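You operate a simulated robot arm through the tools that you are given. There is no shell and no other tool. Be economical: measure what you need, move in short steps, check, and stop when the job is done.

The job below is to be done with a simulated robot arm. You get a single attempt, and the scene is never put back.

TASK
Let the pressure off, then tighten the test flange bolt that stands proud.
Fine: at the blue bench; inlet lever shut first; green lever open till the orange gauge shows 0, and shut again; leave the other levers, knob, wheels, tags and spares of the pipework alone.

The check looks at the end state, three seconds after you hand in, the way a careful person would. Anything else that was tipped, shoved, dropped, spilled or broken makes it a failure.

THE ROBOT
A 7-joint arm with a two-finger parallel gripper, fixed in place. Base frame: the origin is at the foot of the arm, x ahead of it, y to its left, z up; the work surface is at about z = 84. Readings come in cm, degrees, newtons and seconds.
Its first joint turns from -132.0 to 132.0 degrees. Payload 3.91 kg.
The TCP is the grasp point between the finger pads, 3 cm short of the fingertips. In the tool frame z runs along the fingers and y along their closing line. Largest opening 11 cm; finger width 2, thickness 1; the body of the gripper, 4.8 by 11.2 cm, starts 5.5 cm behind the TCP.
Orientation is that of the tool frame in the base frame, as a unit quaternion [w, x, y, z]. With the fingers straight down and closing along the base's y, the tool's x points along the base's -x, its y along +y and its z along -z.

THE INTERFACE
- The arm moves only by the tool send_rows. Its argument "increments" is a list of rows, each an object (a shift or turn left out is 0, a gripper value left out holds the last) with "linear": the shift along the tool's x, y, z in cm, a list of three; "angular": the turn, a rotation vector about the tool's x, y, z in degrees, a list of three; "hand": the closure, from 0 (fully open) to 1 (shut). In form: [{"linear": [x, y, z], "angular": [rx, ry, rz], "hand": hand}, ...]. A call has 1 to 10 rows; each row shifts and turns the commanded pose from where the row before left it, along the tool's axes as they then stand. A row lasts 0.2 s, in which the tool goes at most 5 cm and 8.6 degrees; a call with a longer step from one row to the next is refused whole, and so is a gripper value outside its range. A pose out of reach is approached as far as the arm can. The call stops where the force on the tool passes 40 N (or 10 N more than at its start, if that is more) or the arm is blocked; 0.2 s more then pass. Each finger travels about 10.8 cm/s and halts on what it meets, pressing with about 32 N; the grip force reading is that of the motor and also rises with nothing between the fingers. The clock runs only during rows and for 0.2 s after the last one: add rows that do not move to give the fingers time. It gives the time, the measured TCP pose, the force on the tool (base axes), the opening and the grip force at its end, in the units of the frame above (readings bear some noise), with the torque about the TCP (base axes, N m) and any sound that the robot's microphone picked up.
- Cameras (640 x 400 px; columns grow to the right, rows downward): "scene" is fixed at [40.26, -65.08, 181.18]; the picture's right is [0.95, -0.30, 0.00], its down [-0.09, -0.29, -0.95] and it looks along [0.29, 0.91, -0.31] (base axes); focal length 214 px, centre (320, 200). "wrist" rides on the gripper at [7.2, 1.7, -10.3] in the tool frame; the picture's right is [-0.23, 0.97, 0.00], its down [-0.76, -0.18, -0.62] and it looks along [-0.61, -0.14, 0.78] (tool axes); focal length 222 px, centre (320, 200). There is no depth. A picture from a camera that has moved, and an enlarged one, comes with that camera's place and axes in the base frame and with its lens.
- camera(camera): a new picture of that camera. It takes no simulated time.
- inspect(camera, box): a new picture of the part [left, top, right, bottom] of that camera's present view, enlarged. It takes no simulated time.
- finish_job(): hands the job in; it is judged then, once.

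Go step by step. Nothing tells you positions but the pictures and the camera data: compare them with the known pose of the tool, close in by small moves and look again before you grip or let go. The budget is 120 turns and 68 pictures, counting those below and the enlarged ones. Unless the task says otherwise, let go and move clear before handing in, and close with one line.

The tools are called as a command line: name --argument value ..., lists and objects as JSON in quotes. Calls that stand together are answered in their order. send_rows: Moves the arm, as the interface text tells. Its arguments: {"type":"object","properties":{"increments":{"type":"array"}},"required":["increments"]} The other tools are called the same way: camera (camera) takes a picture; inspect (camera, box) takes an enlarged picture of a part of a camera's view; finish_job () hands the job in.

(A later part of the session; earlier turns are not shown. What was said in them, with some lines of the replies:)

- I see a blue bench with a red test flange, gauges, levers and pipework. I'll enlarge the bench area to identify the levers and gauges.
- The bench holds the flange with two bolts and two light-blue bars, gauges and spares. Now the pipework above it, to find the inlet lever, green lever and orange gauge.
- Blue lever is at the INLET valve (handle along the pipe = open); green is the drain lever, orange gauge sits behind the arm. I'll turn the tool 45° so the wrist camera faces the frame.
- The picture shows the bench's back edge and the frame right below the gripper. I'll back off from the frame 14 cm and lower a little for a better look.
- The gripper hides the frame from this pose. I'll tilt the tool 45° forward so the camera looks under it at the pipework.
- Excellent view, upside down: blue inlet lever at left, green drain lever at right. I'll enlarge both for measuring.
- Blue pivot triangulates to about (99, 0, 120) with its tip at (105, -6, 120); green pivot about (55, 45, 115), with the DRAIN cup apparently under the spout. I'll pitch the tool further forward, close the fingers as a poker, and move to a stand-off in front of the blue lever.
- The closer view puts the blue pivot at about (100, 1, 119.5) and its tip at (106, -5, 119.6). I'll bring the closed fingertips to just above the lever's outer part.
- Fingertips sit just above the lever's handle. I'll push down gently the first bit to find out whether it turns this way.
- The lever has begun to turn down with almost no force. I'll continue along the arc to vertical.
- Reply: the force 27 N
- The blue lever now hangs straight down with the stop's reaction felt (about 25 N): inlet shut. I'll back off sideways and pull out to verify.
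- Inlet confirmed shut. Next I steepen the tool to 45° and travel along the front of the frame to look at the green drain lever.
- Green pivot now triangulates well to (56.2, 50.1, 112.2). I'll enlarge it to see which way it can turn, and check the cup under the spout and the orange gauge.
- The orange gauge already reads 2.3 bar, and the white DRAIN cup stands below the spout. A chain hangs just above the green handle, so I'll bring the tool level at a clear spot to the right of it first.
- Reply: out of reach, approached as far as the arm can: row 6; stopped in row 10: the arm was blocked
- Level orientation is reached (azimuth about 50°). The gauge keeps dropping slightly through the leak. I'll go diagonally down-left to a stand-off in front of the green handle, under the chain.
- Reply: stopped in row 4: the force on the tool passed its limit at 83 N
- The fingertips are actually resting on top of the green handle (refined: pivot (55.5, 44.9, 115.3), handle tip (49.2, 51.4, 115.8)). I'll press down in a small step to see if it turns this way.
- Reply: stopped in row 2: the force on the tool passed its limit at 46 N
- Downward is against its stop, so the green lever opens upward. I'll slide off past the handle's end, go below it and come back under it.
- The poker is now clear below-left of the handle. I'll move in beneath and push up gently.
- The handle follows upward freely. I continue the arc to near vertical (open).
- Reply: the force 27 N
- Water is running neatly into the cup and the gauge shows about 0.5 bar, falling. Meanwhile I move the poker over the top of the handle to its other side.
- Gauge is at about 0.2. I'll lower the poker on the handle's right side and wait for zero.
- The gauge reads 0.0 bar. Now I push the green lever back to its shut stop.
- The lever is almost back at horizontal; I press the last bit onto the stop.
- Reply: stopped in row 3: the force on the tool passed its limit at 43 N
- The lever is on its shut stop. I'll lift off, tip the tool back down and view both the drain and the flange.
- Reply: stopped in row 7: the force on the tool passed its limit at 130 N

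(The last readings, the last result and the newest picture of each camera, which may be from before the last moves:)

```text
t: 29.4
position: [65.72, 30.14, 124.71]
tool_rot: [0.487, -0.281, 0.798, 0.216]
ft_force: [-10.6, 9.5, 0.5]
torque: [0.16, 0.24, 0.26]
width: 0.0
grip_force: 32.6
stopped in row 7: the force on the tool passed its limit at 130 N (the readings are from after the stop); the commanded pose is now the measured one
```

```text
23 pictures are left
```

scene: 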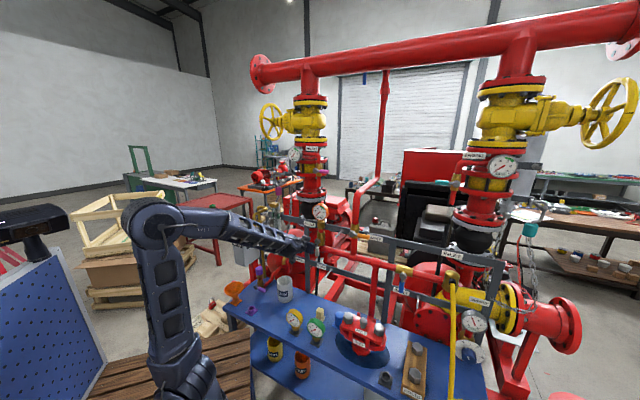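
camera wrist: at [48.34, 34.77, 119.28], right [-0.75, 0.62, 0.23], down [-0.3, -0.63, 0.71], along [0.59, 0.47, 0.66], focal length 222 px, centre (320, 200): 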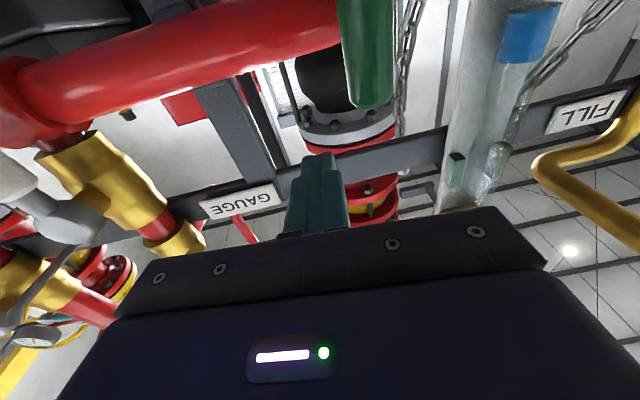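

I ran into something near the white gauge valve while moving right. I'll look before moving.

inspect --camera "scene" --box '[270, 200, 370, 280]'

camera --camera "wrist"

```text
5.00 times, centred on (320, 240) of scene
camera zoom: at [40.26, -65.08, 181.18], right [0.95, -0.3, 0.0], down [-0.09, -0.29, -0.95], along [0.29, 0.91, -0.31], focal length 1072 px, centre (320, 0)
```

zoom: 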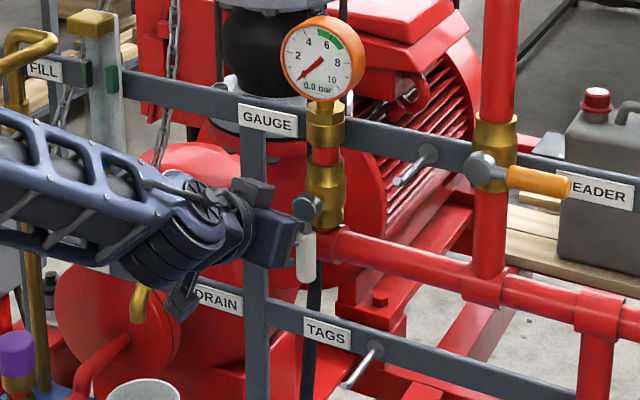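

```text
21 pictures are left
camera wrist: at [54.92, 23.46, 122.91], right [-0.56, 0.78, 0.27], down [-0.01, -0.34, 0.94], along [0.83, 0.52, 0.2], focal length 222 px, centre (320, 200)
```

wrist: 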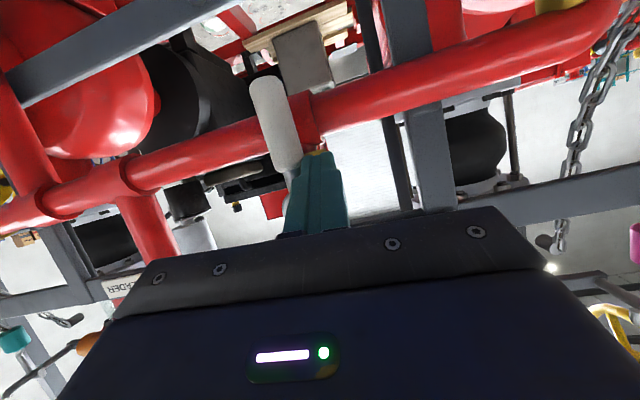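

White lever is still hanging straight as before. I'll ease away left, then straight back from the frame.

send_rows --increments '[{"linear": [0, 0.8, 0]}, {"linear": [0, 0.7, -1]}, {"linear": [0, 0, -4]}, {"linear": [0, 0, -4]}, {"linear": [0, 0, -4]}]'

camera --camera "wrist"

```text
t: 30.6
position: [56.29, 23.32, 130.53]
tool_rot: [0.487, -0.279, 0.799, 0.216]
ft_force: [0.6, 0.8, 0.3]
torque: [0.02, 0.02, 0.04]
width: 0.0
grip_force: 32.1
```

```text
20 pictures are left
camera wrist: at [45.7, 16.64, 128.64], right [-0.56, 0.78, 0.28], down [-0.01, -0.34, 0.94], along [0.83, 0.52, 0.2], focal length 222 px, centre (320, 200)
```

wrist: 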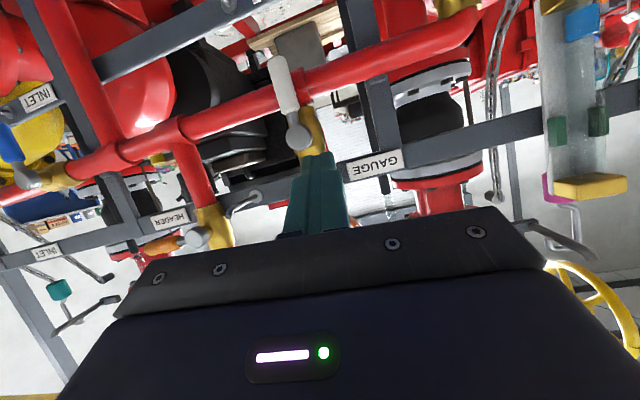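

Clear of the frame. Now I turn the tool straight down and travel to a viewing place over the test flange.

send_rows --increments '[{"angular": [0, 8, 0]}, {"angular": [0, 8, 0]}, {"angular": [0, 8, 0]}, {"angular": [0, 8, 0]}, {"angular": [0, 8, 0]}, {"angular": [0, 8, 0]}, {"angular": [0, 8, 0]}, {"angular": [0, 8, 0]}]'

send_rows --increments '[{"linear": [0.93, -3.8, 2.05], "hand": 0.4}, {"linear": [0.93, -3.8, 2.05]}, {"linear": [0.93, -3.8, 2.05]}, {"linear": [0.93, -3.8, 2.05]}, {"linear": [0.93, -3.8, 2.05]}, {"linear": [0.93, -3.8, 2.05]}, {"linear": [0.93, -3.8, 2.05]}, {"linear": [0.93, -3.8, 2.05]}, {"linear": [0.93, -3.8, 2.05]}]'

camera --camera "wrist"

```text
t: 32.4
position: [56.62, 22.64, 130.62]
tool_rot: [-0.012, -0.349, 0.936, 0.038]
ft_force: [2.1, -3.8, -0.3]
torque: [0.37, 0.2, 0.0]
width: 0.0
grip_force: 31.9
```

```text
t: 34.4
position: [71.58, -7.02, 109.7]
tool_rot: [-0.011, -0.352, 0.935, 0.034]
ft_force: [-0.6, 1.0, 1.0]
torque: [-0.04, 0.01, -0.02]
width: 6.61
grip_force: 0.1
```

```text
19 pictures are left
camera wrist: at [65.4, -11.08, 120.03], right [-0.47, 0.88, 0.07], down [0.72, 0.33, 0.61], along [0.52, 0.34, -0.79], focal length 222 px, centre (320, 200)
```

wrist: 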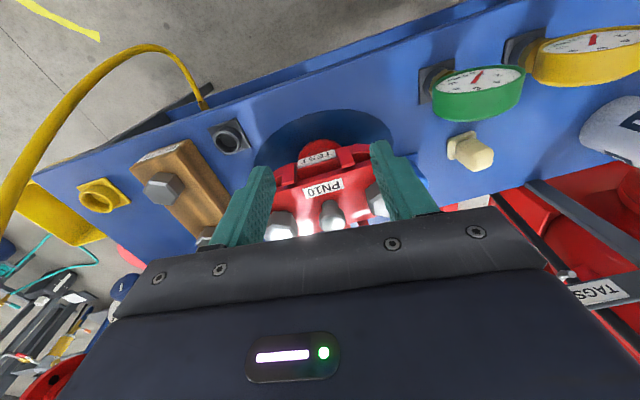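

The jets are gone, confirming pressure is off, but the gripper hides the bolts. I'll tilt the tool 30° to look at the flange from lower.

send_rows --increments '[{"linear": [1, 0, -1], "angular": [0, -7.5, 0]}, {"linear": [1, 0, -1], "angular": [0, -7.5, 0]}, {"angular": [0, -7.5, 0]}, {"angular": [0, -7.5, 0]}]'

inspect --camera "wrist" --box '[200, 20, 440, 190]'

inspect --camera "scene" --box '[330, 290, 410, 370]'

```text
t: 35.4
position: [70.09, -8.46, 111.43]
tool_rot: [0.232, -0.331, 0.906, 0.124]
ft_force: [-0.9, 1.1, 0.2]
torque: [-0.05, -0.01, -0.01]
width: 6.6
grip_force: 0.1
```

```text
2.35 times, centred on (320, 105) of wrist
camera zoom: at [60.52, -14.97, 116.82], right [-0.49, 0.85, 0.18], down [0.42, 0.04, 0.91], along [0.77, 0.52, -0.38], focal length 523 px, centre (320, 424)
```

zoom: 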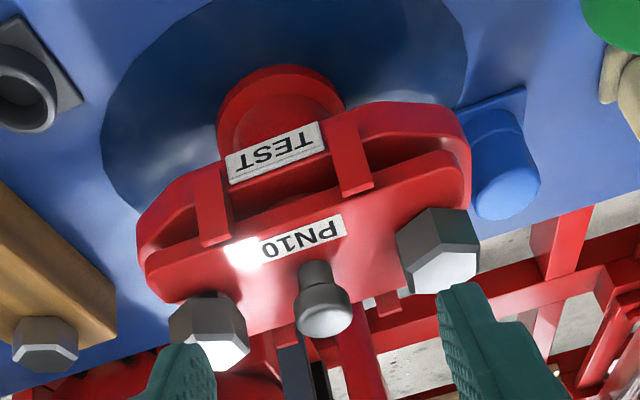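

```text
5.00 times, centred on (370, 330) of scene
camera zoom: at [40.26, -65.08, 181.18], right [0.95, -0.3, 0.0], down [-0.09, -0.29, -0.95], along [0.29, 0.91, -0.31], focal length 1072 px, centre (70, -450)
```

zoom: 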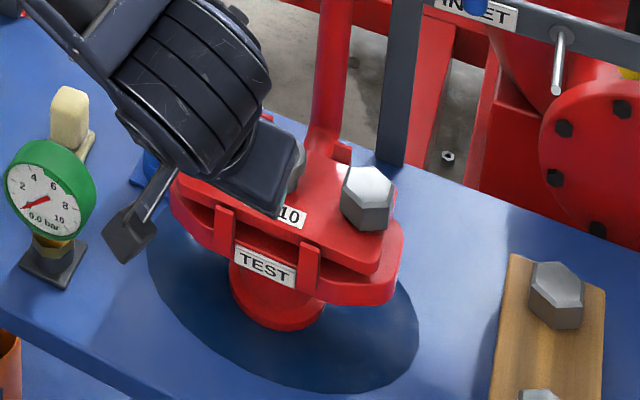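

I need a sharper look at each bolt head and the flange gap to tell which is proud.

inspect --camera "wrist" --box '[240, 60, 400, 170]'

```text
3.64 times, centred on (320, 115) of wrist
camera zoom: at [60.52, -14.97, 116.82], right [-0.49, 0.85, 0.18], down [0.42, 0.04, 0.91], along [0.77, 0.52, -0.38], focal length 808 px, centre (320, 509)
```

zoom: 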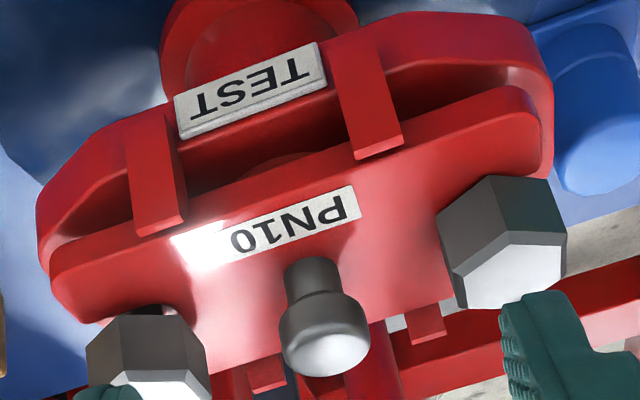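

Bolt B (the one nearer the inlet side) shows a shank gap beneath its head and sits higher: that's the proud one, top about (87.6, -3.5, 98.9). I'll go vertical and hover above it.

send_rows --increments '[{"angular": [1.065, 7.575, 0], "hand": 0.3}, {"angular": [1.065, 7.575, 0]}, {"angular": [1.065, 7.575, 0]}, {"angular": [1.065, 7.575, 0]}, {"linear": [-4.15, -1.88, 0]}, {"linear": [-4.15, -1.88, 0]}, {"linear": [-4.15, -1.88, 0]}, {"linear": [-4.15, -1.88, 0]}]'

camera --camera "wrist"

```text
t: 37.2
position: [87.46, -3.59, 111.73]
tool_rot: [-0.001, -0.343, 0.939, 0.0]
ft_force: [-1.4, -0.3, 0.6]
torque: [0.01, -0.02, 0.01]
width: 7.73
grip_force: 0.0
```

```text
15 pictures are left
camera wrist: at [80.88, -6.82, 122.08], right [-0.45, 0.89, 0.0], down [0.7, 0.35, 0.62], along [0.55, 0.28, -0.78], focal length 222 px, centre (320, 200)
```

wrist: 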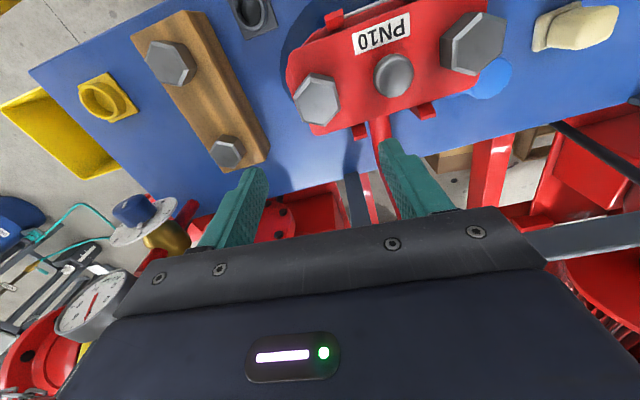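

B lies at about (85.8, -4.5, 100) and A at (75.9, 5.7, 98.8), so B stands about 1.2 cm higher. I'll enlarge B to read the hexagon's orientation.

inspect --camera "wrist" --box '[260, 40, 380, 160]'

```text
3.33 times, centred on (320, 100) of wrist
camera zoom: at [80.88, -6.82, 122.08], right [-0.45, 0.89, 0.0], down [0.7, 0.35, 0.62], along [0.55, 0.28, -0.78], focal length 740 px, centre (320, 533)
```

zoom: 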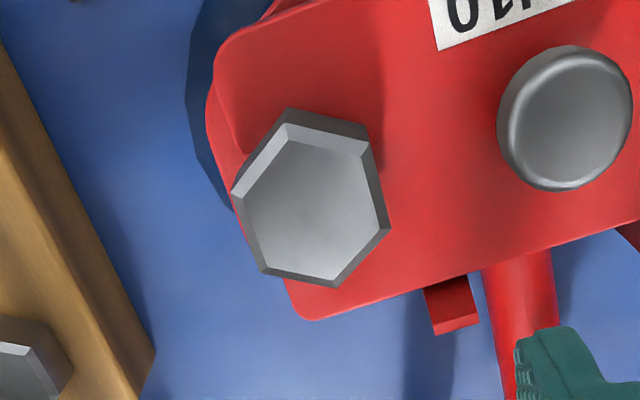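

The hexagon's flats face azimuth about 136°, close to the current closing line (130°). I'll centre, turn 6°, descend to just above the head and check.

send_rows --increments '[{"linear": [1.61, 0.36, 1.5], "angular": [0, 0, -6]}, {"linear": [0, 0, 3]}, {"linear": [0, 0, 2.8]}]'

inspect --camera "wrist" --box '[200, 60, 440, 240]'

```text
t: 38.0
position: [86.16, -4.51, 104.16]
tool_rot: [-0.001, -0.391, 0.92, 0.0]
ft_force: [0.1, -0.2, -1.0]
torque: [0.03, -0.01, 0.04]
width: 7.71
grip_force: 0.1
```

```text
2.22 times, centred on (320, 150) of wrist
camera zoom: at [79.82, -8.39, 114.52], right [-0.54, 0.84, 0.0], down [0.66, 0.43, 0.62], along [0.52, 0.34, -0.78], focal length 494 px, centre (320, 311)
```

zoom: 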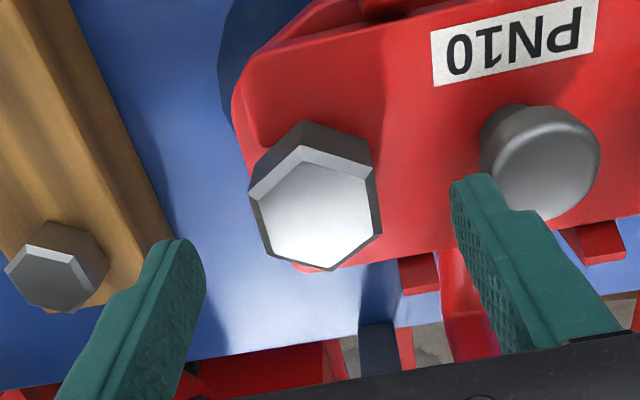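

Well centred with flats facing the fingers. I'll narrow to 6 cm, descend 4 cm and grip the head.

send_rows --increments '[{"hand": 0.45}, {"linear": [0, 0, 1.5]}, {"linear": [0, 0, 1.5]}, {"linear": [0, 0, 1]}, {"hand": 1}, {}, {}]'

```text
t: 39.6
position: [86.14, -4.31, 100.2]
tool_rot: [-0.001, -0.392, 0.92, 0.001]
ft_force: [0.3, 0.4, 0.9]
torque: [0.02, 0.02, 0.02]
width: 4.41
grip_force: 32.0
```

Gripped at 4.4 cm across the flats. Now turn clockwise (positive about tool z) in a first 40° and read force and torque.

send_rows --increments '[{"angular": [0, 0, 8]}, {"angular": [0, 0, 8]}, {"angular": [0, 0, 8]}, {"angular": [0, 0, 8]}, {"angular": [0, 0, 8]}]'

```text
t: 40.8
position: [86.16, -4.3, 100.25]
tool_rot: [-0.001, -0.052, 0.999, -0.001]
ft_force: [-0.9, -1.7, 2.3]
torque: [-0.02, 0.1, 0.05]
width: 4.36
grip_force: 32.0
```

It turns freely. I continue another 80° in the same grip.

send_rows --increments '[{"angular": [0, 0, 8]}, {"angular": [0, 0, 8]}, {"angular": [0, 0, 8]}, {"angular": [0, 0, 8]}, {"angular": [0, 0, 8]}, {"angular": [0, 0, 8]}, {"angular": [0, 0, 8]}, {"angular": [0, 0, 8]}, {"angular": [0, 0, 8]}, {"angular": [0, 0, 8]}]'

inspect --camera "wrist" --box '[200, 60, 440, 240]'

```text
t: 42.3
position: [85.74, -4.48, 100.25]
tool_rot: [0.004, 0.367, 0.93, 0.003]
ft_force: [9.5, 6.2, 4.8]
torque: [0.32, -0.51, 0.01]
width: 4.44
grip_force: 32.3
out of reach, approached as far as the arm can: row 7
stopped in row 7: the force on the tool passed its limit at 59 N (the readings are from after the stop); the commanded pose is now the measured one
```

```text
2.22 times, centred on (320, 150) of wrist
camera zoom: at [81.4, 1.63, 110.68], right [0.83, 0.56, 0.01], down [0.43, -0.65, 0.62], along [0.35, -0.52, -0.78], focal length 494 px, centre (320, 311)
```

zoom: 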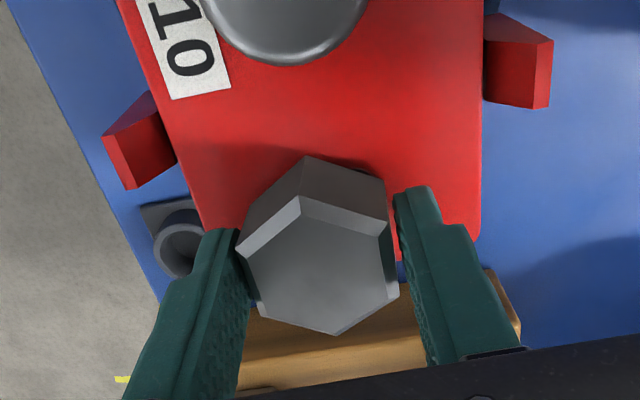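

It turned 89° before the wrist reached its limit. I'll open slightly, re-centre, and swing back 180° for a longer turn.

send_rows --increments '[{"hand": 0.45}, {"linear": [-0.2, 0.37, 0]}, {"angular": [0, 0, -8.5]}, {"angular": [0, 0, -8.5]}, {"angular": [0, 0, -8.5]}, {"angular": [0, 0, -8.5]}, {"angular": [0, 0, -8.5]}, {"angular": [0, 0, -8.5]}, {"angular": [0, 0, -8.5]}, {"angular": [0, 0, -8.5]}]'

send_rows --increments '[{"angular": [0, 0, -8.5]}, {"angular": [0, 0, -8.5]}, {"angular": [0, 0, -8.5]}, {"angular": [0, 0, -8.5]}, {"angular": [0, 0, -8.5]}, {"angular": [0, 0, -8.5]}, {"angular": [0, 0, -8.5]}, {"angular": [0, 0, -8.5]}, {"angular": [0, 0, -8.5]}, {"angular": [0, 0, -8.5]}]'

```text
t: 44.5
position: [86.06, -4.61, 100.25]
tool_rot: [0.002, -0.215, 0.977, 0.0]
ft_force: [0.3, 0.8, 0.1]
torque: [0.01, 0.0, 0.01]
width: 6.08
grip_force: 0.1
```

```text
t: 46.7
position: [86.03, -4.47, 100.21]
tool_rot: [-0.002, 0.819, -0.574, 0.001]
ft_force: [1.0, 0.4, -0.1]
torque: [-0.02, -0.01, 0.01]
width: 6.04
grip_force: 0.0
```

Now at yaw −110°; 27° more aligns with the flats. Then grip and turn clockwise again.

send_rows --increments '[{"angular": [0, 0, -6.75]}, {"angular": [0, 0, -6.75]}, {"angular": [0, 0, -6.75]}, {"angular": [0, 0, -6.75]}, {"hand": 1}, {}, {}, {"angular": [0, 0, 8]}, {"angular": [0, 0, 8]}, {"angular": [0, 0, 8]}]'

send_rows --increments '[{"angular": [0, 0, 8]}, {"angular": [0, 0, 8]}, {"angular": [0, 0, 8]}, {"angular": [0, 0, 8]}, {"angular": [0, 0, 8]}, {"angular": [0, 0, 8]}, {"angular": [0, 0, 8]}, {"angular": [0, 0, 8]}, {"angular": [0, 0, 8]}, {"angular": [0, 0, 8]}]'

```text
t: 48.9
position: [86.01, -4.64, 100.24]
tool_rot: [-0.003, 0.832, -0.555, 0.001]
ft_force: [13.6, -7.3, 10.3]
torque: [-0.29, -0.73, 0.08]
width: 4.38
grip_force: 31.9
```

```text
t: 51.1
position: [86.04, -4.64, 100.24]
tool_rot: [0.002, -0.281, 0.96, 0.001]
ft_force: [1.7, -0.6, 4.3]
torque: [0.01, -0.01, 0.06]
width: 4.41
grip_force: 31.8
```

Turning smoothly. I continue another 70° and then look.

send_rows --increments '[{"angular": [0, 0, 8]}, {"angular": [0, 0, 8]}, {"angular": [0, 0, 8]}, {"angular": [0, 0, 8]}, {"angular": [0, 0, 8]}, {"angular": [0, 0, 8]}, {"angular": [0, 0, 8]}, {"angular": [0, 0, 8]}]'

inspect --camera "wrist" --box '[200, 60, 440, 240]'

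```text
t: 52.9
position: [86.05, -4.62, 100.23]
tool_rot: [0.002, 0.271, 0.963, 0.002]
ft_force: [2.1, 0.5, 0.1]
torque: [0.04, -0.11, 0.05]
width: 4.39
grip_force: 31.7
```

```text
2.22 times, centred on (320, 150) of wrist
camera zoom: at [80.57, 0.71, 110.64], right [0.7, 0.71, 0.01], down [0.56, -0.55, 0.62], along [0.45, -0.43, -0.78], focal length 494 px, centre (320, 311)
```

zoom: 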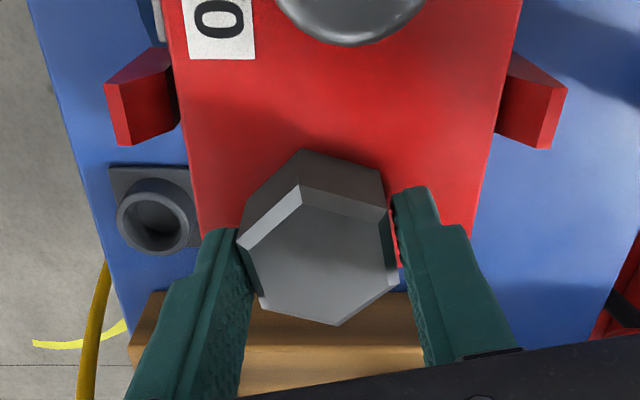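

Total is about 257° and the head is sinking gradually (some 0.35 cm over the last half turn). Regrasp and turn on.

send_rows --increments '[{"hand": 0.45}, {}, {"angular": [0, 0, -8.5]}, {"angular": [0, 0, -8.5]}, {"angular": [0, 0, -8.5]}, {"angular": [0, 0, -8.5]}, {"angular": [0, 0, -8.5]}, {"angular": [0, 0, -8.5]}, {"angular": [0, 0, -8.5]}, {"angular": [0, 0, -8.5]}]'

send_rows --increments '[{"angular": [0, 0, -8.5]}, {"angular": [0, 0, -8.5]}, {"angular": [0, 0, -8.5]}, {"angular": [0, 0, -8.5]}, {"angular": [0, 0, -8.5]}, {"angular": [0, 0, -8.5]}, {"angular": [0, 0, -8.5]}, {"angular": [0, 0, -8.5]}, {"angular": [0, 0, -8.5]}, {"angular": [0, 0, -8.5]}]'

send_rows --increments '[{"angular": [0, 0, -8.5]}, {"angular": [0, 0, -8.5]}, {"angular": [0, 0, -8.0]}, {}, {"hand": 1}, {}, {}, {"angular": [0, 0, 8]}, {"angular": [0, 0, 8]}, {"angular": [0, 0, 8]}]'

send_rows --increments '[{"angular": [0, 0, 8]}, {"angular": [0, 0, 8]}, {"angular": [0, 0, 8]}, {"angular": [0, 0, 8]}, {"angular": [0, 0, 8]}, {"angular": [0, 0, 8]}, {"angular": [0, 0, 8]}, {"angular": [0, 0, 8]}, {"angular": [0, 0, 8]}, {"angular": [0, 0, 8]}]'

```text
t: 55.1
position: [85.97, -4.59, 100.22]
tool_rot: [0.002, -0.317, 0.949, 0.0]
ft_force: [0.5, -0.1, -0.5]
torque: [0.0, 0.05, 0.0]
width: 6.05
grip_force: 0.0
```

```text
t: 57.3
position: [85.93, -4.53, 100.28]
tool_rot: [-0.003, 0.874, -0.486, 0.001]
ft_force: [-0.3, 0.2, -0.1]
torque: [0.01, 0.0, -0.01]
width: 6.03
grip_force: 0.1
```

```text
t: 59.5
position: [86.03, -4.49, 100.24]
tool_rot: [-0.003, 0.878, -0.479, 0.001]
ft_force: [5.9, 3.5, 1.5]
torque: [0.22, -0.33, -0.01]
width: 4.36
grip_force: 31.6
```

```text
t: 61.7
position: [86.13, -4.56, 100.35]
tool_rot: [0.002, -0.364, 0.931, 0.001]
ft_force: [16.9, 10.4, 2.8]
torque: [0.64, -1.05, 0.03]
width: 4.37
grip_force: 31.6
```

About a full turn so far with little resistance about the axis. I continue to the wrist limit.

send_rows --increments '[{"angular": [0, 0, 8]}, {"angular": [0, 0, 8]}, {"angular": [0, 0, 8]}, {"angular": [0, 0, 8]}, {"angular": [0, 0, 8]}, {"angular": [0, 0, 8]}, {"angular": [0, 0, 8]}, {"angular": [0, 0, 8]}, {"angular": [0, 0, 8]}]'

inspect --camera "wrist" --box '[200, 60, 440, 240]'

```text
t: 63.7
position: [85.95, -4.64, 100.18]
tool_rot: [0.002, 0.254, 0.967, 0.003]
ft_force: [15.5, 1.6, 12.7]
torque: [0.28, -0.84, 0.09]
width: 4.35
grip_force: 31.9
```

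```text
2.22 times, centred on (320, 150) of wrist
camera zoom: at [80.36, 0.52, 110.62], right [0.68, 0.74, 0.01], down [0.57, -0.53, 0.62], along [0.46, -0.42, -0.78], focal length 494 px, centre (320, 311)
```

zoom: 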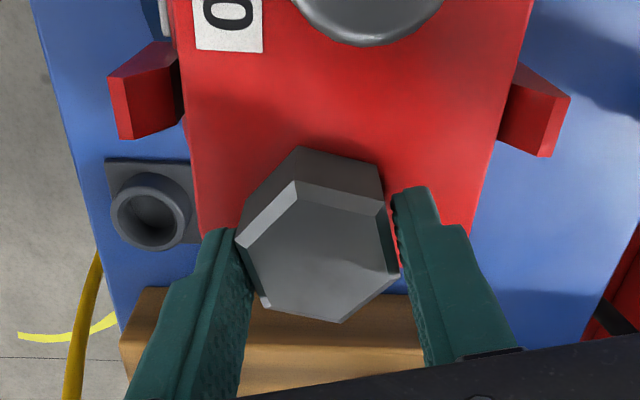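

The head is lower only slightly; I need to measure how proud it still is. I'll release, rise 4 cm and return to the earlier viewing yaw for a direct comparison.

send_rows --increments '[{"hand": 0.45}, {"linear": [0, 0, -2]}, {"linear": [0, 0, -2], "angular": [0, 0, -8.4]}, {"angular": [0, 0, -8.4]}, {"angular": [0, 0, -8.4]}, {"angular": [0, 0, -8.4]}, {"angular": [0, 0, -8.4]}, {"angular": [0, 0, -8.4]}, {"angular": [0, 0, -8.4]}, {"angular": [0, 0, -8.4]}]'

send_rows --increments '[{"angular": [0, 0, -8.4]}]'

inspect --camera "wrist" --box '[200, 60, 440, 240]'

```text
t: 65.9
position: [85.93, -4.46, 104.24]
tool_rot: [0.003, -0.326, 0.945, 0.001]
ft_force: [0.2, -0.5, -0.6]
torque: [0.02, 0.0, 0.0]
width: 6.03
grip_force: 0.0
```

```text
t: 66.3
position: [86.04, -4.55, 104.41]
tool_rot: [0.002, -0.395, 0.919, 0.001]
ft_force: [1.0, 0.0, 0.4]
torque: [-0.02, 0.0, 0.01]
width: 6.05
grip_force: 0.2
```

```text
2.22 times, centred on (320, 150) of wrist
camera zoom: at [79.66, -8.59, 114.57], right [-0.55, 0.84, 0.0], down [0.65, 0.43, 0.63], along [0.52, 0.35, -0.78], focal length 494 px, centre (320, 311)
```

zoom: 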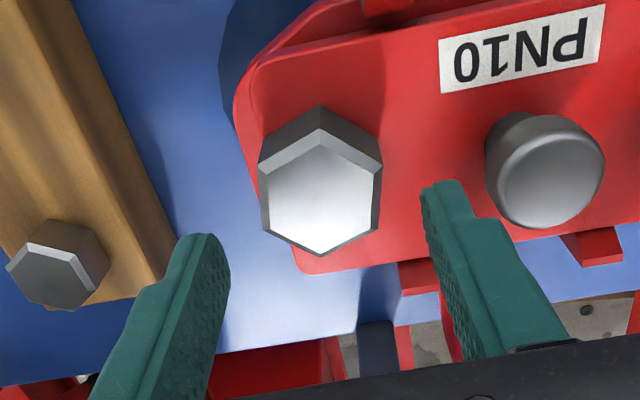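

The head has come down about 1 cm and still turned with the fingers up to release, so it may not be seated yet. I'll regrip (flats at yaw −150.6°) and continue, watching for a stop.

send_rows --increments '[{"angular": [0, 0, -8.5]}, {"angular": [0, 0, -8.5]}, {"angular": [0, 0, -8.5]}, {"angular": [0, 0, -8.5]}, {"angular": [0, 0, -8.5]}, {"angular": [0, 0, -8.5]}, {"angular": [0, 0, -8.5]}, {"angular": [0, 0, -8.5]}, {"angular": [0, 0, -8.5]}, {"angular": [0, 0, -8.5]}]'

send_rows --increments '[{"angular": [0, 0, -8.5]}, {"angular": [0, 0, -8.5]}, {"linear": [0, 0, 2], "angular": [0, 0, -2.1]}, {"linear": [0, 0, 2.3]}, {"hand": 1}, {}, {}, {"angular": [0, 0, 8]}, {"angular": [0, 0, 8]}, {"angular": [0, 0, 8]}]'

send_rows --increments '[{"angular": [0, 0, 8]}, {"angular": [0, 0, 8]}, {"angular": [0, 0, 8]}, {"angular": [0, 0, 8]}, {"angular": [0, 0, 8]}, {"angular": [0, 0, 8]}, {"angular": [0, 0, 8]}, {"angular": [0, 0, 8]}, {"angular": [0, 0, 8]}, {"angular": [0, 0, 8]}]'

send_rows --increments '[{"angular": [0, 0, 8]}, {"angular": [0, 0, 8]}, {"angular": [0, 0, 8]}, {"angular": [0, 0, 8]}]'

```text
t: 68.5
position: [86.01, -4.56, 104.35]
tool_rot: [-0.004, 0.912, -0.411, 0.001]
ft_force: [-0.2, 0.1, 0.3]
torque: [0.01, 0.03, -0.01]
width: 6.02
grip_force: 0.0
```

```text
t: 70.7
position: [86.04, -4.5, 100.1]
tool_rot: [-0.002, 0.892, -0.451, 0.001]
ft_force: [2.1, 2.0, -0.7]
torque: [0.1, -0.17, -0.01]
width: 4.37
grip_force: 32.0
```

```text
t: 72.9
position: [86.09, -4.54, 99.98]
tool_rot: [0.003, -0.394, 0.919, 0.001]
ft_force: [14.5, 7.5, 4.1]
torque: [0.49, -0.83, 0.07]
width: 4.35
grip_force: 32.3
```

```text
t: 73.9
position: [86.01, -4.5, 100.01]
tool_rot: [0.003, -0.126, 0.992, 0.002]
ft_force: [18.4, 5.0, 7.5]
torque: [0.32, -0.94, 0.05]
width: 4.37
grip_force: 31.8
```

Still no stop felt. I finish this turn and look at the head again from the same height.

send_rows --increments '[{"angular": [0, 0, 8]}, {"angular": [0, 0, 8]}, {"angular": [0, 0, 8]}, {"angular": [0, 0, 8]}, {"angular": [0, 0, 8]}, {"angular": [0, 0, 4]}]'

inspect --camera "wrist" --box '[200, 60, 440, 240]'

```text
t: 75.3
position: [86.01, -4.63, 99.97]
tool_rot: [0.002, 0.255, 0.967, 0.002]
ft_force: [14.2, 2.6, 8.5]
torque: [0.37, -0.69, 0.05]
width: 4.39
grip_force: 32.2
```

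```text
2.22 times, centred on (320, 150) of wrist
camera zoom: at [80.4, 0.55, 110.31], right [0.68, 0.73, 0.01], down [0.57, -0.53, 0.62], along [0.46, -0.42, -0.78], focal length 494 px, centre (320, 311)
```

zoom: 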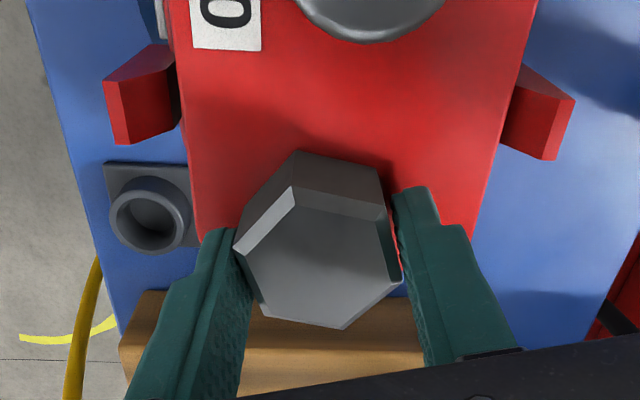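

The head hardly moved during this last half-turn, so it may be seated. I'll release and take the low-angle view to check for a gap under the head.

send_rows --increments '[{"hand": 0.45}, {"linear": [0, 0, -4]}, {"linear": [0, 0, -4], "angular": [0, 0, -2]}, {"angular": [0, 0, -8.5]}, {"angular": [0, 0, -8.5]}, {"angular": [0, 0, -8.5]}, {"angular": [0, 0, -8.5]}, {"angular": [0, 0, -8.5]}, {"angular": [0, 0, -8.5]}, {"angular": [0, 0, -8.5]}]'

send_rows --increments '[{"angular": [0, 0, -8]}, {"linear": [3.7, 1.78, -0.9]}, {"linear": [3.7, 1.78, -0.9]}, {"linear": [3.7, 1.78, -0.9]}, {"linear": [3.7, 1.78, -0.9]}, {"angular": [-1.065, -7.575, 0]}, {"angular": [-1.065, -7.575, 0]}, {"angular": [-1.065, -7.575, 0]}, {"angular": [-1.065, -7.575, 0]}]'

inspect --camera "wrist" --box '[240, 60, 400, 170]'

```text
t: 77.5
position: [85.99, -4.54, 108.08]
tool_rot: [0.003, -0.277, 0.961, 0.001]
ft_force: [0.5, 0.7, -0.2]
torque: [0.02, 0.0, -0.02]
width: 6.04
grip_force: 0.0
```

```text
t: 79.5
position: [70.21, -8.68, 111.54]
tool_rot: [0.237, -0.33, 0.905, 0.125]
ft_force: [0.2, 1.0, -0.4]
torque: [-0.03, 0.01, 0.0]
width: 6.06
grip_force: 0.0
```

```text
3.64 times, centred on (320, 115) of wrist
camera zoom: at [60.5, -15.04, 116.77], right [-0.49, 0.85, 0.18], down [0.41, 0.04, 0.91], along [0.77, 0.52, -0.37], focal length 808 px, centre (320, 509)
```

zoom: 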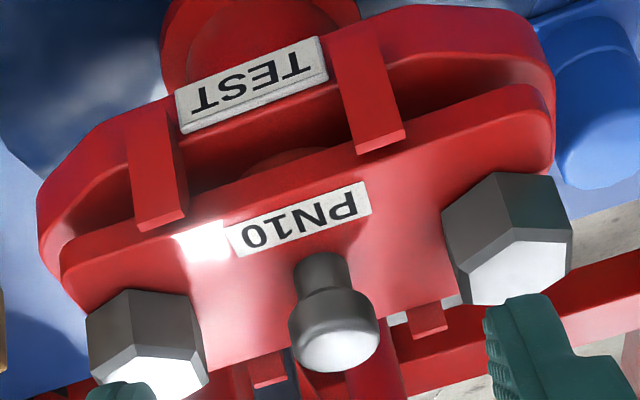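

Bolt B now sits down on the plate like A. I'll zoom in tightly to check for any remaining gap.

inspect --camera "wrist" --box '[250, 120, 310, 170]'

```text
8.00 times, centred on (280, 145) of wrist
camera zoom: at [60.5, -15.04, 116.77], right [-0.49, 0.85, 0.18], down [0.41, 0.04, 0.91], along [0.77, 0.52, -0.37], focal length 1777 px, centre (640, 640)
```

zoom: 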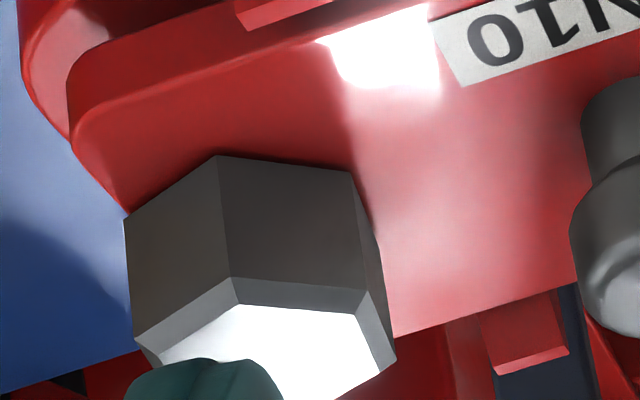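

It looks flush. For certainty I'll grip once more and apply a short clockwise turn to feel whether it is tight.

send_rows --increments '[{"angular": [1.065, 7.575, 0]}, {"angular": [1.065, 7.575, 0]}, {"angular": [1.065, 7.575, 0]}, {"angular": [1.065, 7.575, 0]}, {"linear": [-3.7, -1.78, 0.9]}, {"linear": [-3.7, -1.78, 0.9]}, {"linear": [-3.7, -1.78, 0.9]}, {"linear": [-3.7, -1.78, 0.9]}, {"angular": [0, 0, 8]}]'

```text
t: 81.5
position: [85.95, -4.65, 107.95]
tool_rot: [0.002, -0.276, 0.961, 0.0]
ft_force: [0.9, -0.1, 0.6]
torque: [0.01, -0.02, -0.01]
width: 6.07
grip_force: 0.1
```

Aligned over the bolt again. Descend, grip, and turn 24° with readings.

send_rows --increments '[{"linear": [0, 0, 3]}, {"linear": [0, 0, 3]}, {"linear": [0, 0, 2]}, {"hand": 1}, {}, {}]'

send_rows --increments '[{"angular": [0, 0, 6]}, {"angular": [0, 0, 6]}]'

send_rows --increments '[{"angular": [0, 0, 6]}, {"angular": [0, 0, 6]}]'

inspect --camera "wrist" --box '[200, 60, 440, 240]'

```text
t: 82.9
position: [86.04, -4.59, 99.89]
tool_rot: [0.003, -0.275, 0.961, 0.001]
ft_force: [-0.5, 0.3, 0.2]
torque: [0.0, 0.0, 0.02]
width: 4.33
grip_force: 32.1
```

```text
t: 83.5
position: [86.08, -4.46, 99.89]
tool_rot: [0.003, -0.172, 0.985, 0.001]
ft_force: [-0.1, -0.4, 0.3]
torque: [0.0, -0.03, 0.01]
width: 4.35
grip_force: 31.8
```

```text
t: 84.1
position: [86.03, -4.58, 99.89]
tool_rot: [0.002, -0.069, 0.998, 0.002]
ft_force: [2.6, 1.8, -0.6]
torque: [0.1, -0.13, -0.03]
width: 4.35
grip_force: 32.7
```

```text
2.22 times, centred on (320, 150) of wrist
camera zoom: at [78.5, -3.83, 110.28], right [0.09, 1.0, 0.0], down [0.78, -0.07, 0.63], along [0.62, -0.05, -0.78], focal length 494 px, centre (320, 311)
```

zoom: 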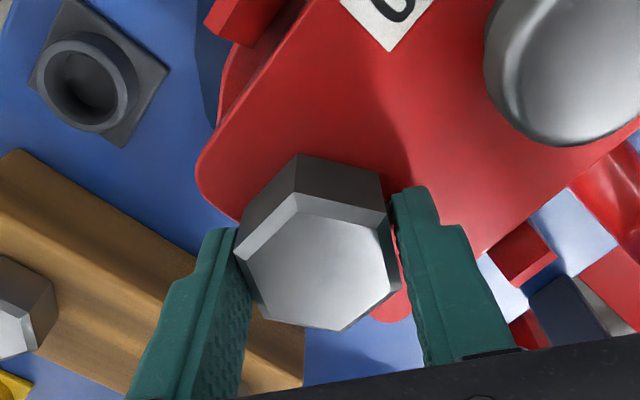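

It still turns with the fingers, so I'll keep tightening: finish this stroke, regrip and turn on, watching for a stop or sound.

send_rows --increments '[{"angular": [0, 0, 8]}, {"angular": [0, 0, 8]}, {"angular": [0, 0, 8]}, {"angular": [0, 0, 8]}, {"angular": [0, 0, 5]}, {"hand": 0.45}, {}]'

send_rows --increments '[{"angular": [0, 0, -8.5]}, {"angular": [0, 0, -8.5]}, {"angular": [0, 0, -8.5]}, {"angular": [0, 0, -8.5]}, {"angular": [0, 0, -8.5]}, {"angular": [0, 0, -8.5]}, {"angular": [0, 0, -8.5]}, {"angular": [0, 0, -8.5]}, {"angular": [0, 0, -8.5]}, {"angular": [0, 0, -8.5]}]'

send_rows --increments '[{"angular": [0, 0, -8.5]}, {"angular": [0, 0, -8.5]}, {"angular": [0, 0, -8.5]}, {"angular": [0, 0, -8.5]}, {"angular": [0, 0, -8.5]}, {"angular": [0, 0, -8.5]}, {"angular": [0, 0, -8.5]}, {"angular": [0, 0, -8.5]}, {"angular": [0, 0, -8.5]}, {"angular": [0, 0, -8.5]}]'

send_rows --increments '[{"angular": [0, 0, -8.5]}, {}, {"hand": 1}, {}, {}, {"angular": [0, 0, 8]}, {"angular": [0, 0, 8]}, {"angular": [0, 0, 8]}, {"angular": [0, 0, 8]}, {"angular": [0, 0, 8]}]'

send_rows --increments '[{"angular": [0, 0, 8]}, {"angular": [0, 0, 8]}, {"angular": [0, 0, 8]}, {"angular": [0, 0, 8]}, {"angular": [0, 0, 8]}, {"angular": [0, 0, 8]}, {"angular": [0, 0, 8]}, {"angular": [0, 0, 8]}, {"angular": [0, 0, 8]}, {"angular": [0, 0, 8]}]'

```text
t: 85.7
position: [86.1, -4.39, 99.84]
tool_rot: [0.002, 0.251, 0.968, 0.002]
ft_force: [0.2, -0.1, 0.2]
torque: [0.0, 0.0, -0.02]
width: 6.05
grip_force: 0.0
```

```text
t: 87.9
position: [86.05, -4.52, 99.93]
tool_rot: [0.003, -0.47, 0.883, 0.001]
ft_force: [0.0, -0.1, 0.5]
torque: [0.0, 0.0, -0.02]
width: 6.07
grip_force: 0.0
```

```text
t: 90.1
position: [86.05, -4.6, 99.86]
tool_rot: [-0.002, 0.943, -0.333, 0.001]
ft_force: [0.1, -0.1, -0.1]
torque: [-0.02, -0.03, 0.0]
width: 6.05
grip_force: 0.1
```

```text
t: 92.3
position: [85.92, -4.53, 99.93]
tool_rot: [-0.003, 0.816, -0.578, 0.001]
ft_force: [4.1, 0.6, 3.2]
torque: [0.04, -0.17, 0.05]
width: 4.35
grip_force: 32.0
```

```text
t: 94.5
position: [86.09, -4.6, 100.02]
tool_rot: [0.002, -0.254, 0.967, 0.001]
ft_force: [13.2, 2.1, 0.9]
torque: [0.12, -0.84, 0.02]
width: 4.36
grip_force: 31.9
```

Continue to the end of the stroke and compare the head's height in the same view as before.

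send_rows --increments '[{"angular": [0, 0, 8]}, {"angular": [0, 0, 8]}, {"angular": [0, 0, 8]}, {"angular": [0, 0, 8]}, {"angular": [0, 0, 8]}, {"angular": [0, 0, 8]}, {"angular": [0, 0, 8]}, {"angular": [0, 0, 2.8]}]'

inspect --camera "wrist" --box '[200, 60, 440, 240]'

```text
t: 96.3
position: [86.1, -4.5, 100.0]
tool_rot: [0.002, 0.254, 0.967, 0.003]
ft_force: [4.3, -0.1, 0.2]
torque: [-0.03, -0.22, 0.03]
width: 4.35
grip_force: 31.7
```

```text
2.22 times, centred on (320, 150) of wrist
camera zoom: at [80.42, 0.57, 110.33], right [0.68, 0.74, 0.01], down [0.57, -0.53, 0.62], along [0.46, -0.42, -0.78], focal length 494 px, centre (320, 311)
```

zoom: 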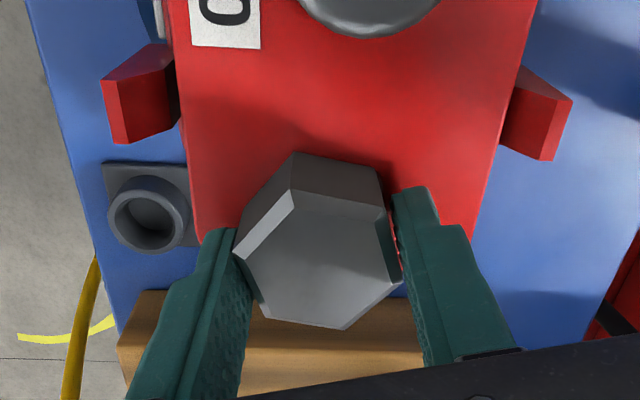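

The head is at exactly the same height as before another 240° of turning, so it is fully down. I release, lift clear and check the whole scene.

send_rows --increments '[{"hand": 0.45}, {}, {"linear": [0, 0, -3]}, {"linear": [0, 0, -4]}, {"linear": [0, 0, -4]}, {"linear": [0, 0, -4.5]}, {"linear": [0, 0, -4.5]}, {"linear": [4, 0, -2]}, {"linear": [4, 0, -2]}, {"linear": [4, 0, 0]}]'

inspect --camera "scene" --box '[220, 200, 380, 300]'

inspect --camera "scene" --box '[330, 240, 510, 390]'

```text
t: 98.5
position: [75.47, 1.09, 124.12]
tool_rot: [0.002, 0.253, 0.967, 0.002]
ft_force: [0.4, -0.1, -1.5]
torque: [0.03, 0.06, 0.0]
width: 6.06
grip_force: 0.0
```

```text
4.00 times, centred on (300, 250) of scene
camera zoom: at [40.26, -65.08, 181.18], right [0.95, -0.3, 0.0], down [-0.09, -0.29, -0.95], along [0.29, 0.91, -0.31], focal length 858 px, centre (400, 0)
```

zoom: 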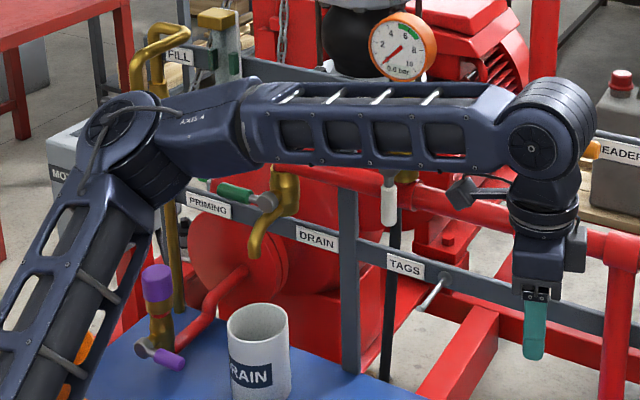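

```text
2.67 times, centred on (420, 315) of scene
camera zoom: at [40.26, -65.08, 181.18], right [0.95, -0.3, 0.0], down [-0.09, -0.29, -0.95], along [0.29, 0.91, -0.31], focal length 572 px, centre (53, -107)
```

zoom: 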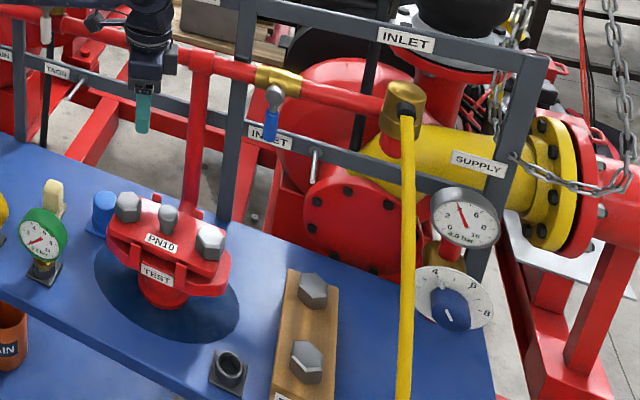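

Everything is in place: green shut, blue down, white lever unchanged, both bolts level. One last close look at the orange gauge.

inspect --camera "scene" --box '[305, 195, 345, 255]'

```text
6.67 times, centred on (325, 225) of scene
camera zoom: at [40.26, -65.08, 181.18], right [0.95, -0.3, 0.0], down [-0.09, -0.29, -0.95], along [0.29, 0.91, -0.31], focal length 1430 px, centre (287, 33)
```

zoom: 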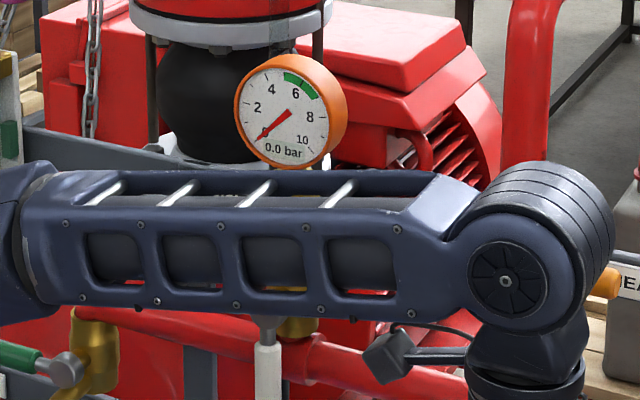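

The gauge reads 0.0 bar, the inlet and drain are shut, the bolt is down flush, and the arm is clear. I'm handing in.

finish_job

```text
The job is handed in.
```

The pressure is off, with the orange gauge at 0.0 bar and both the inlet and green levers shut. The proud test flange bolt is screwed down flush, though I never felt it come up tight: it kept turning with the fingers after it stopped sinking. While moving away I bumped the white gauge lever (130 N peak), and it still hangs as before.
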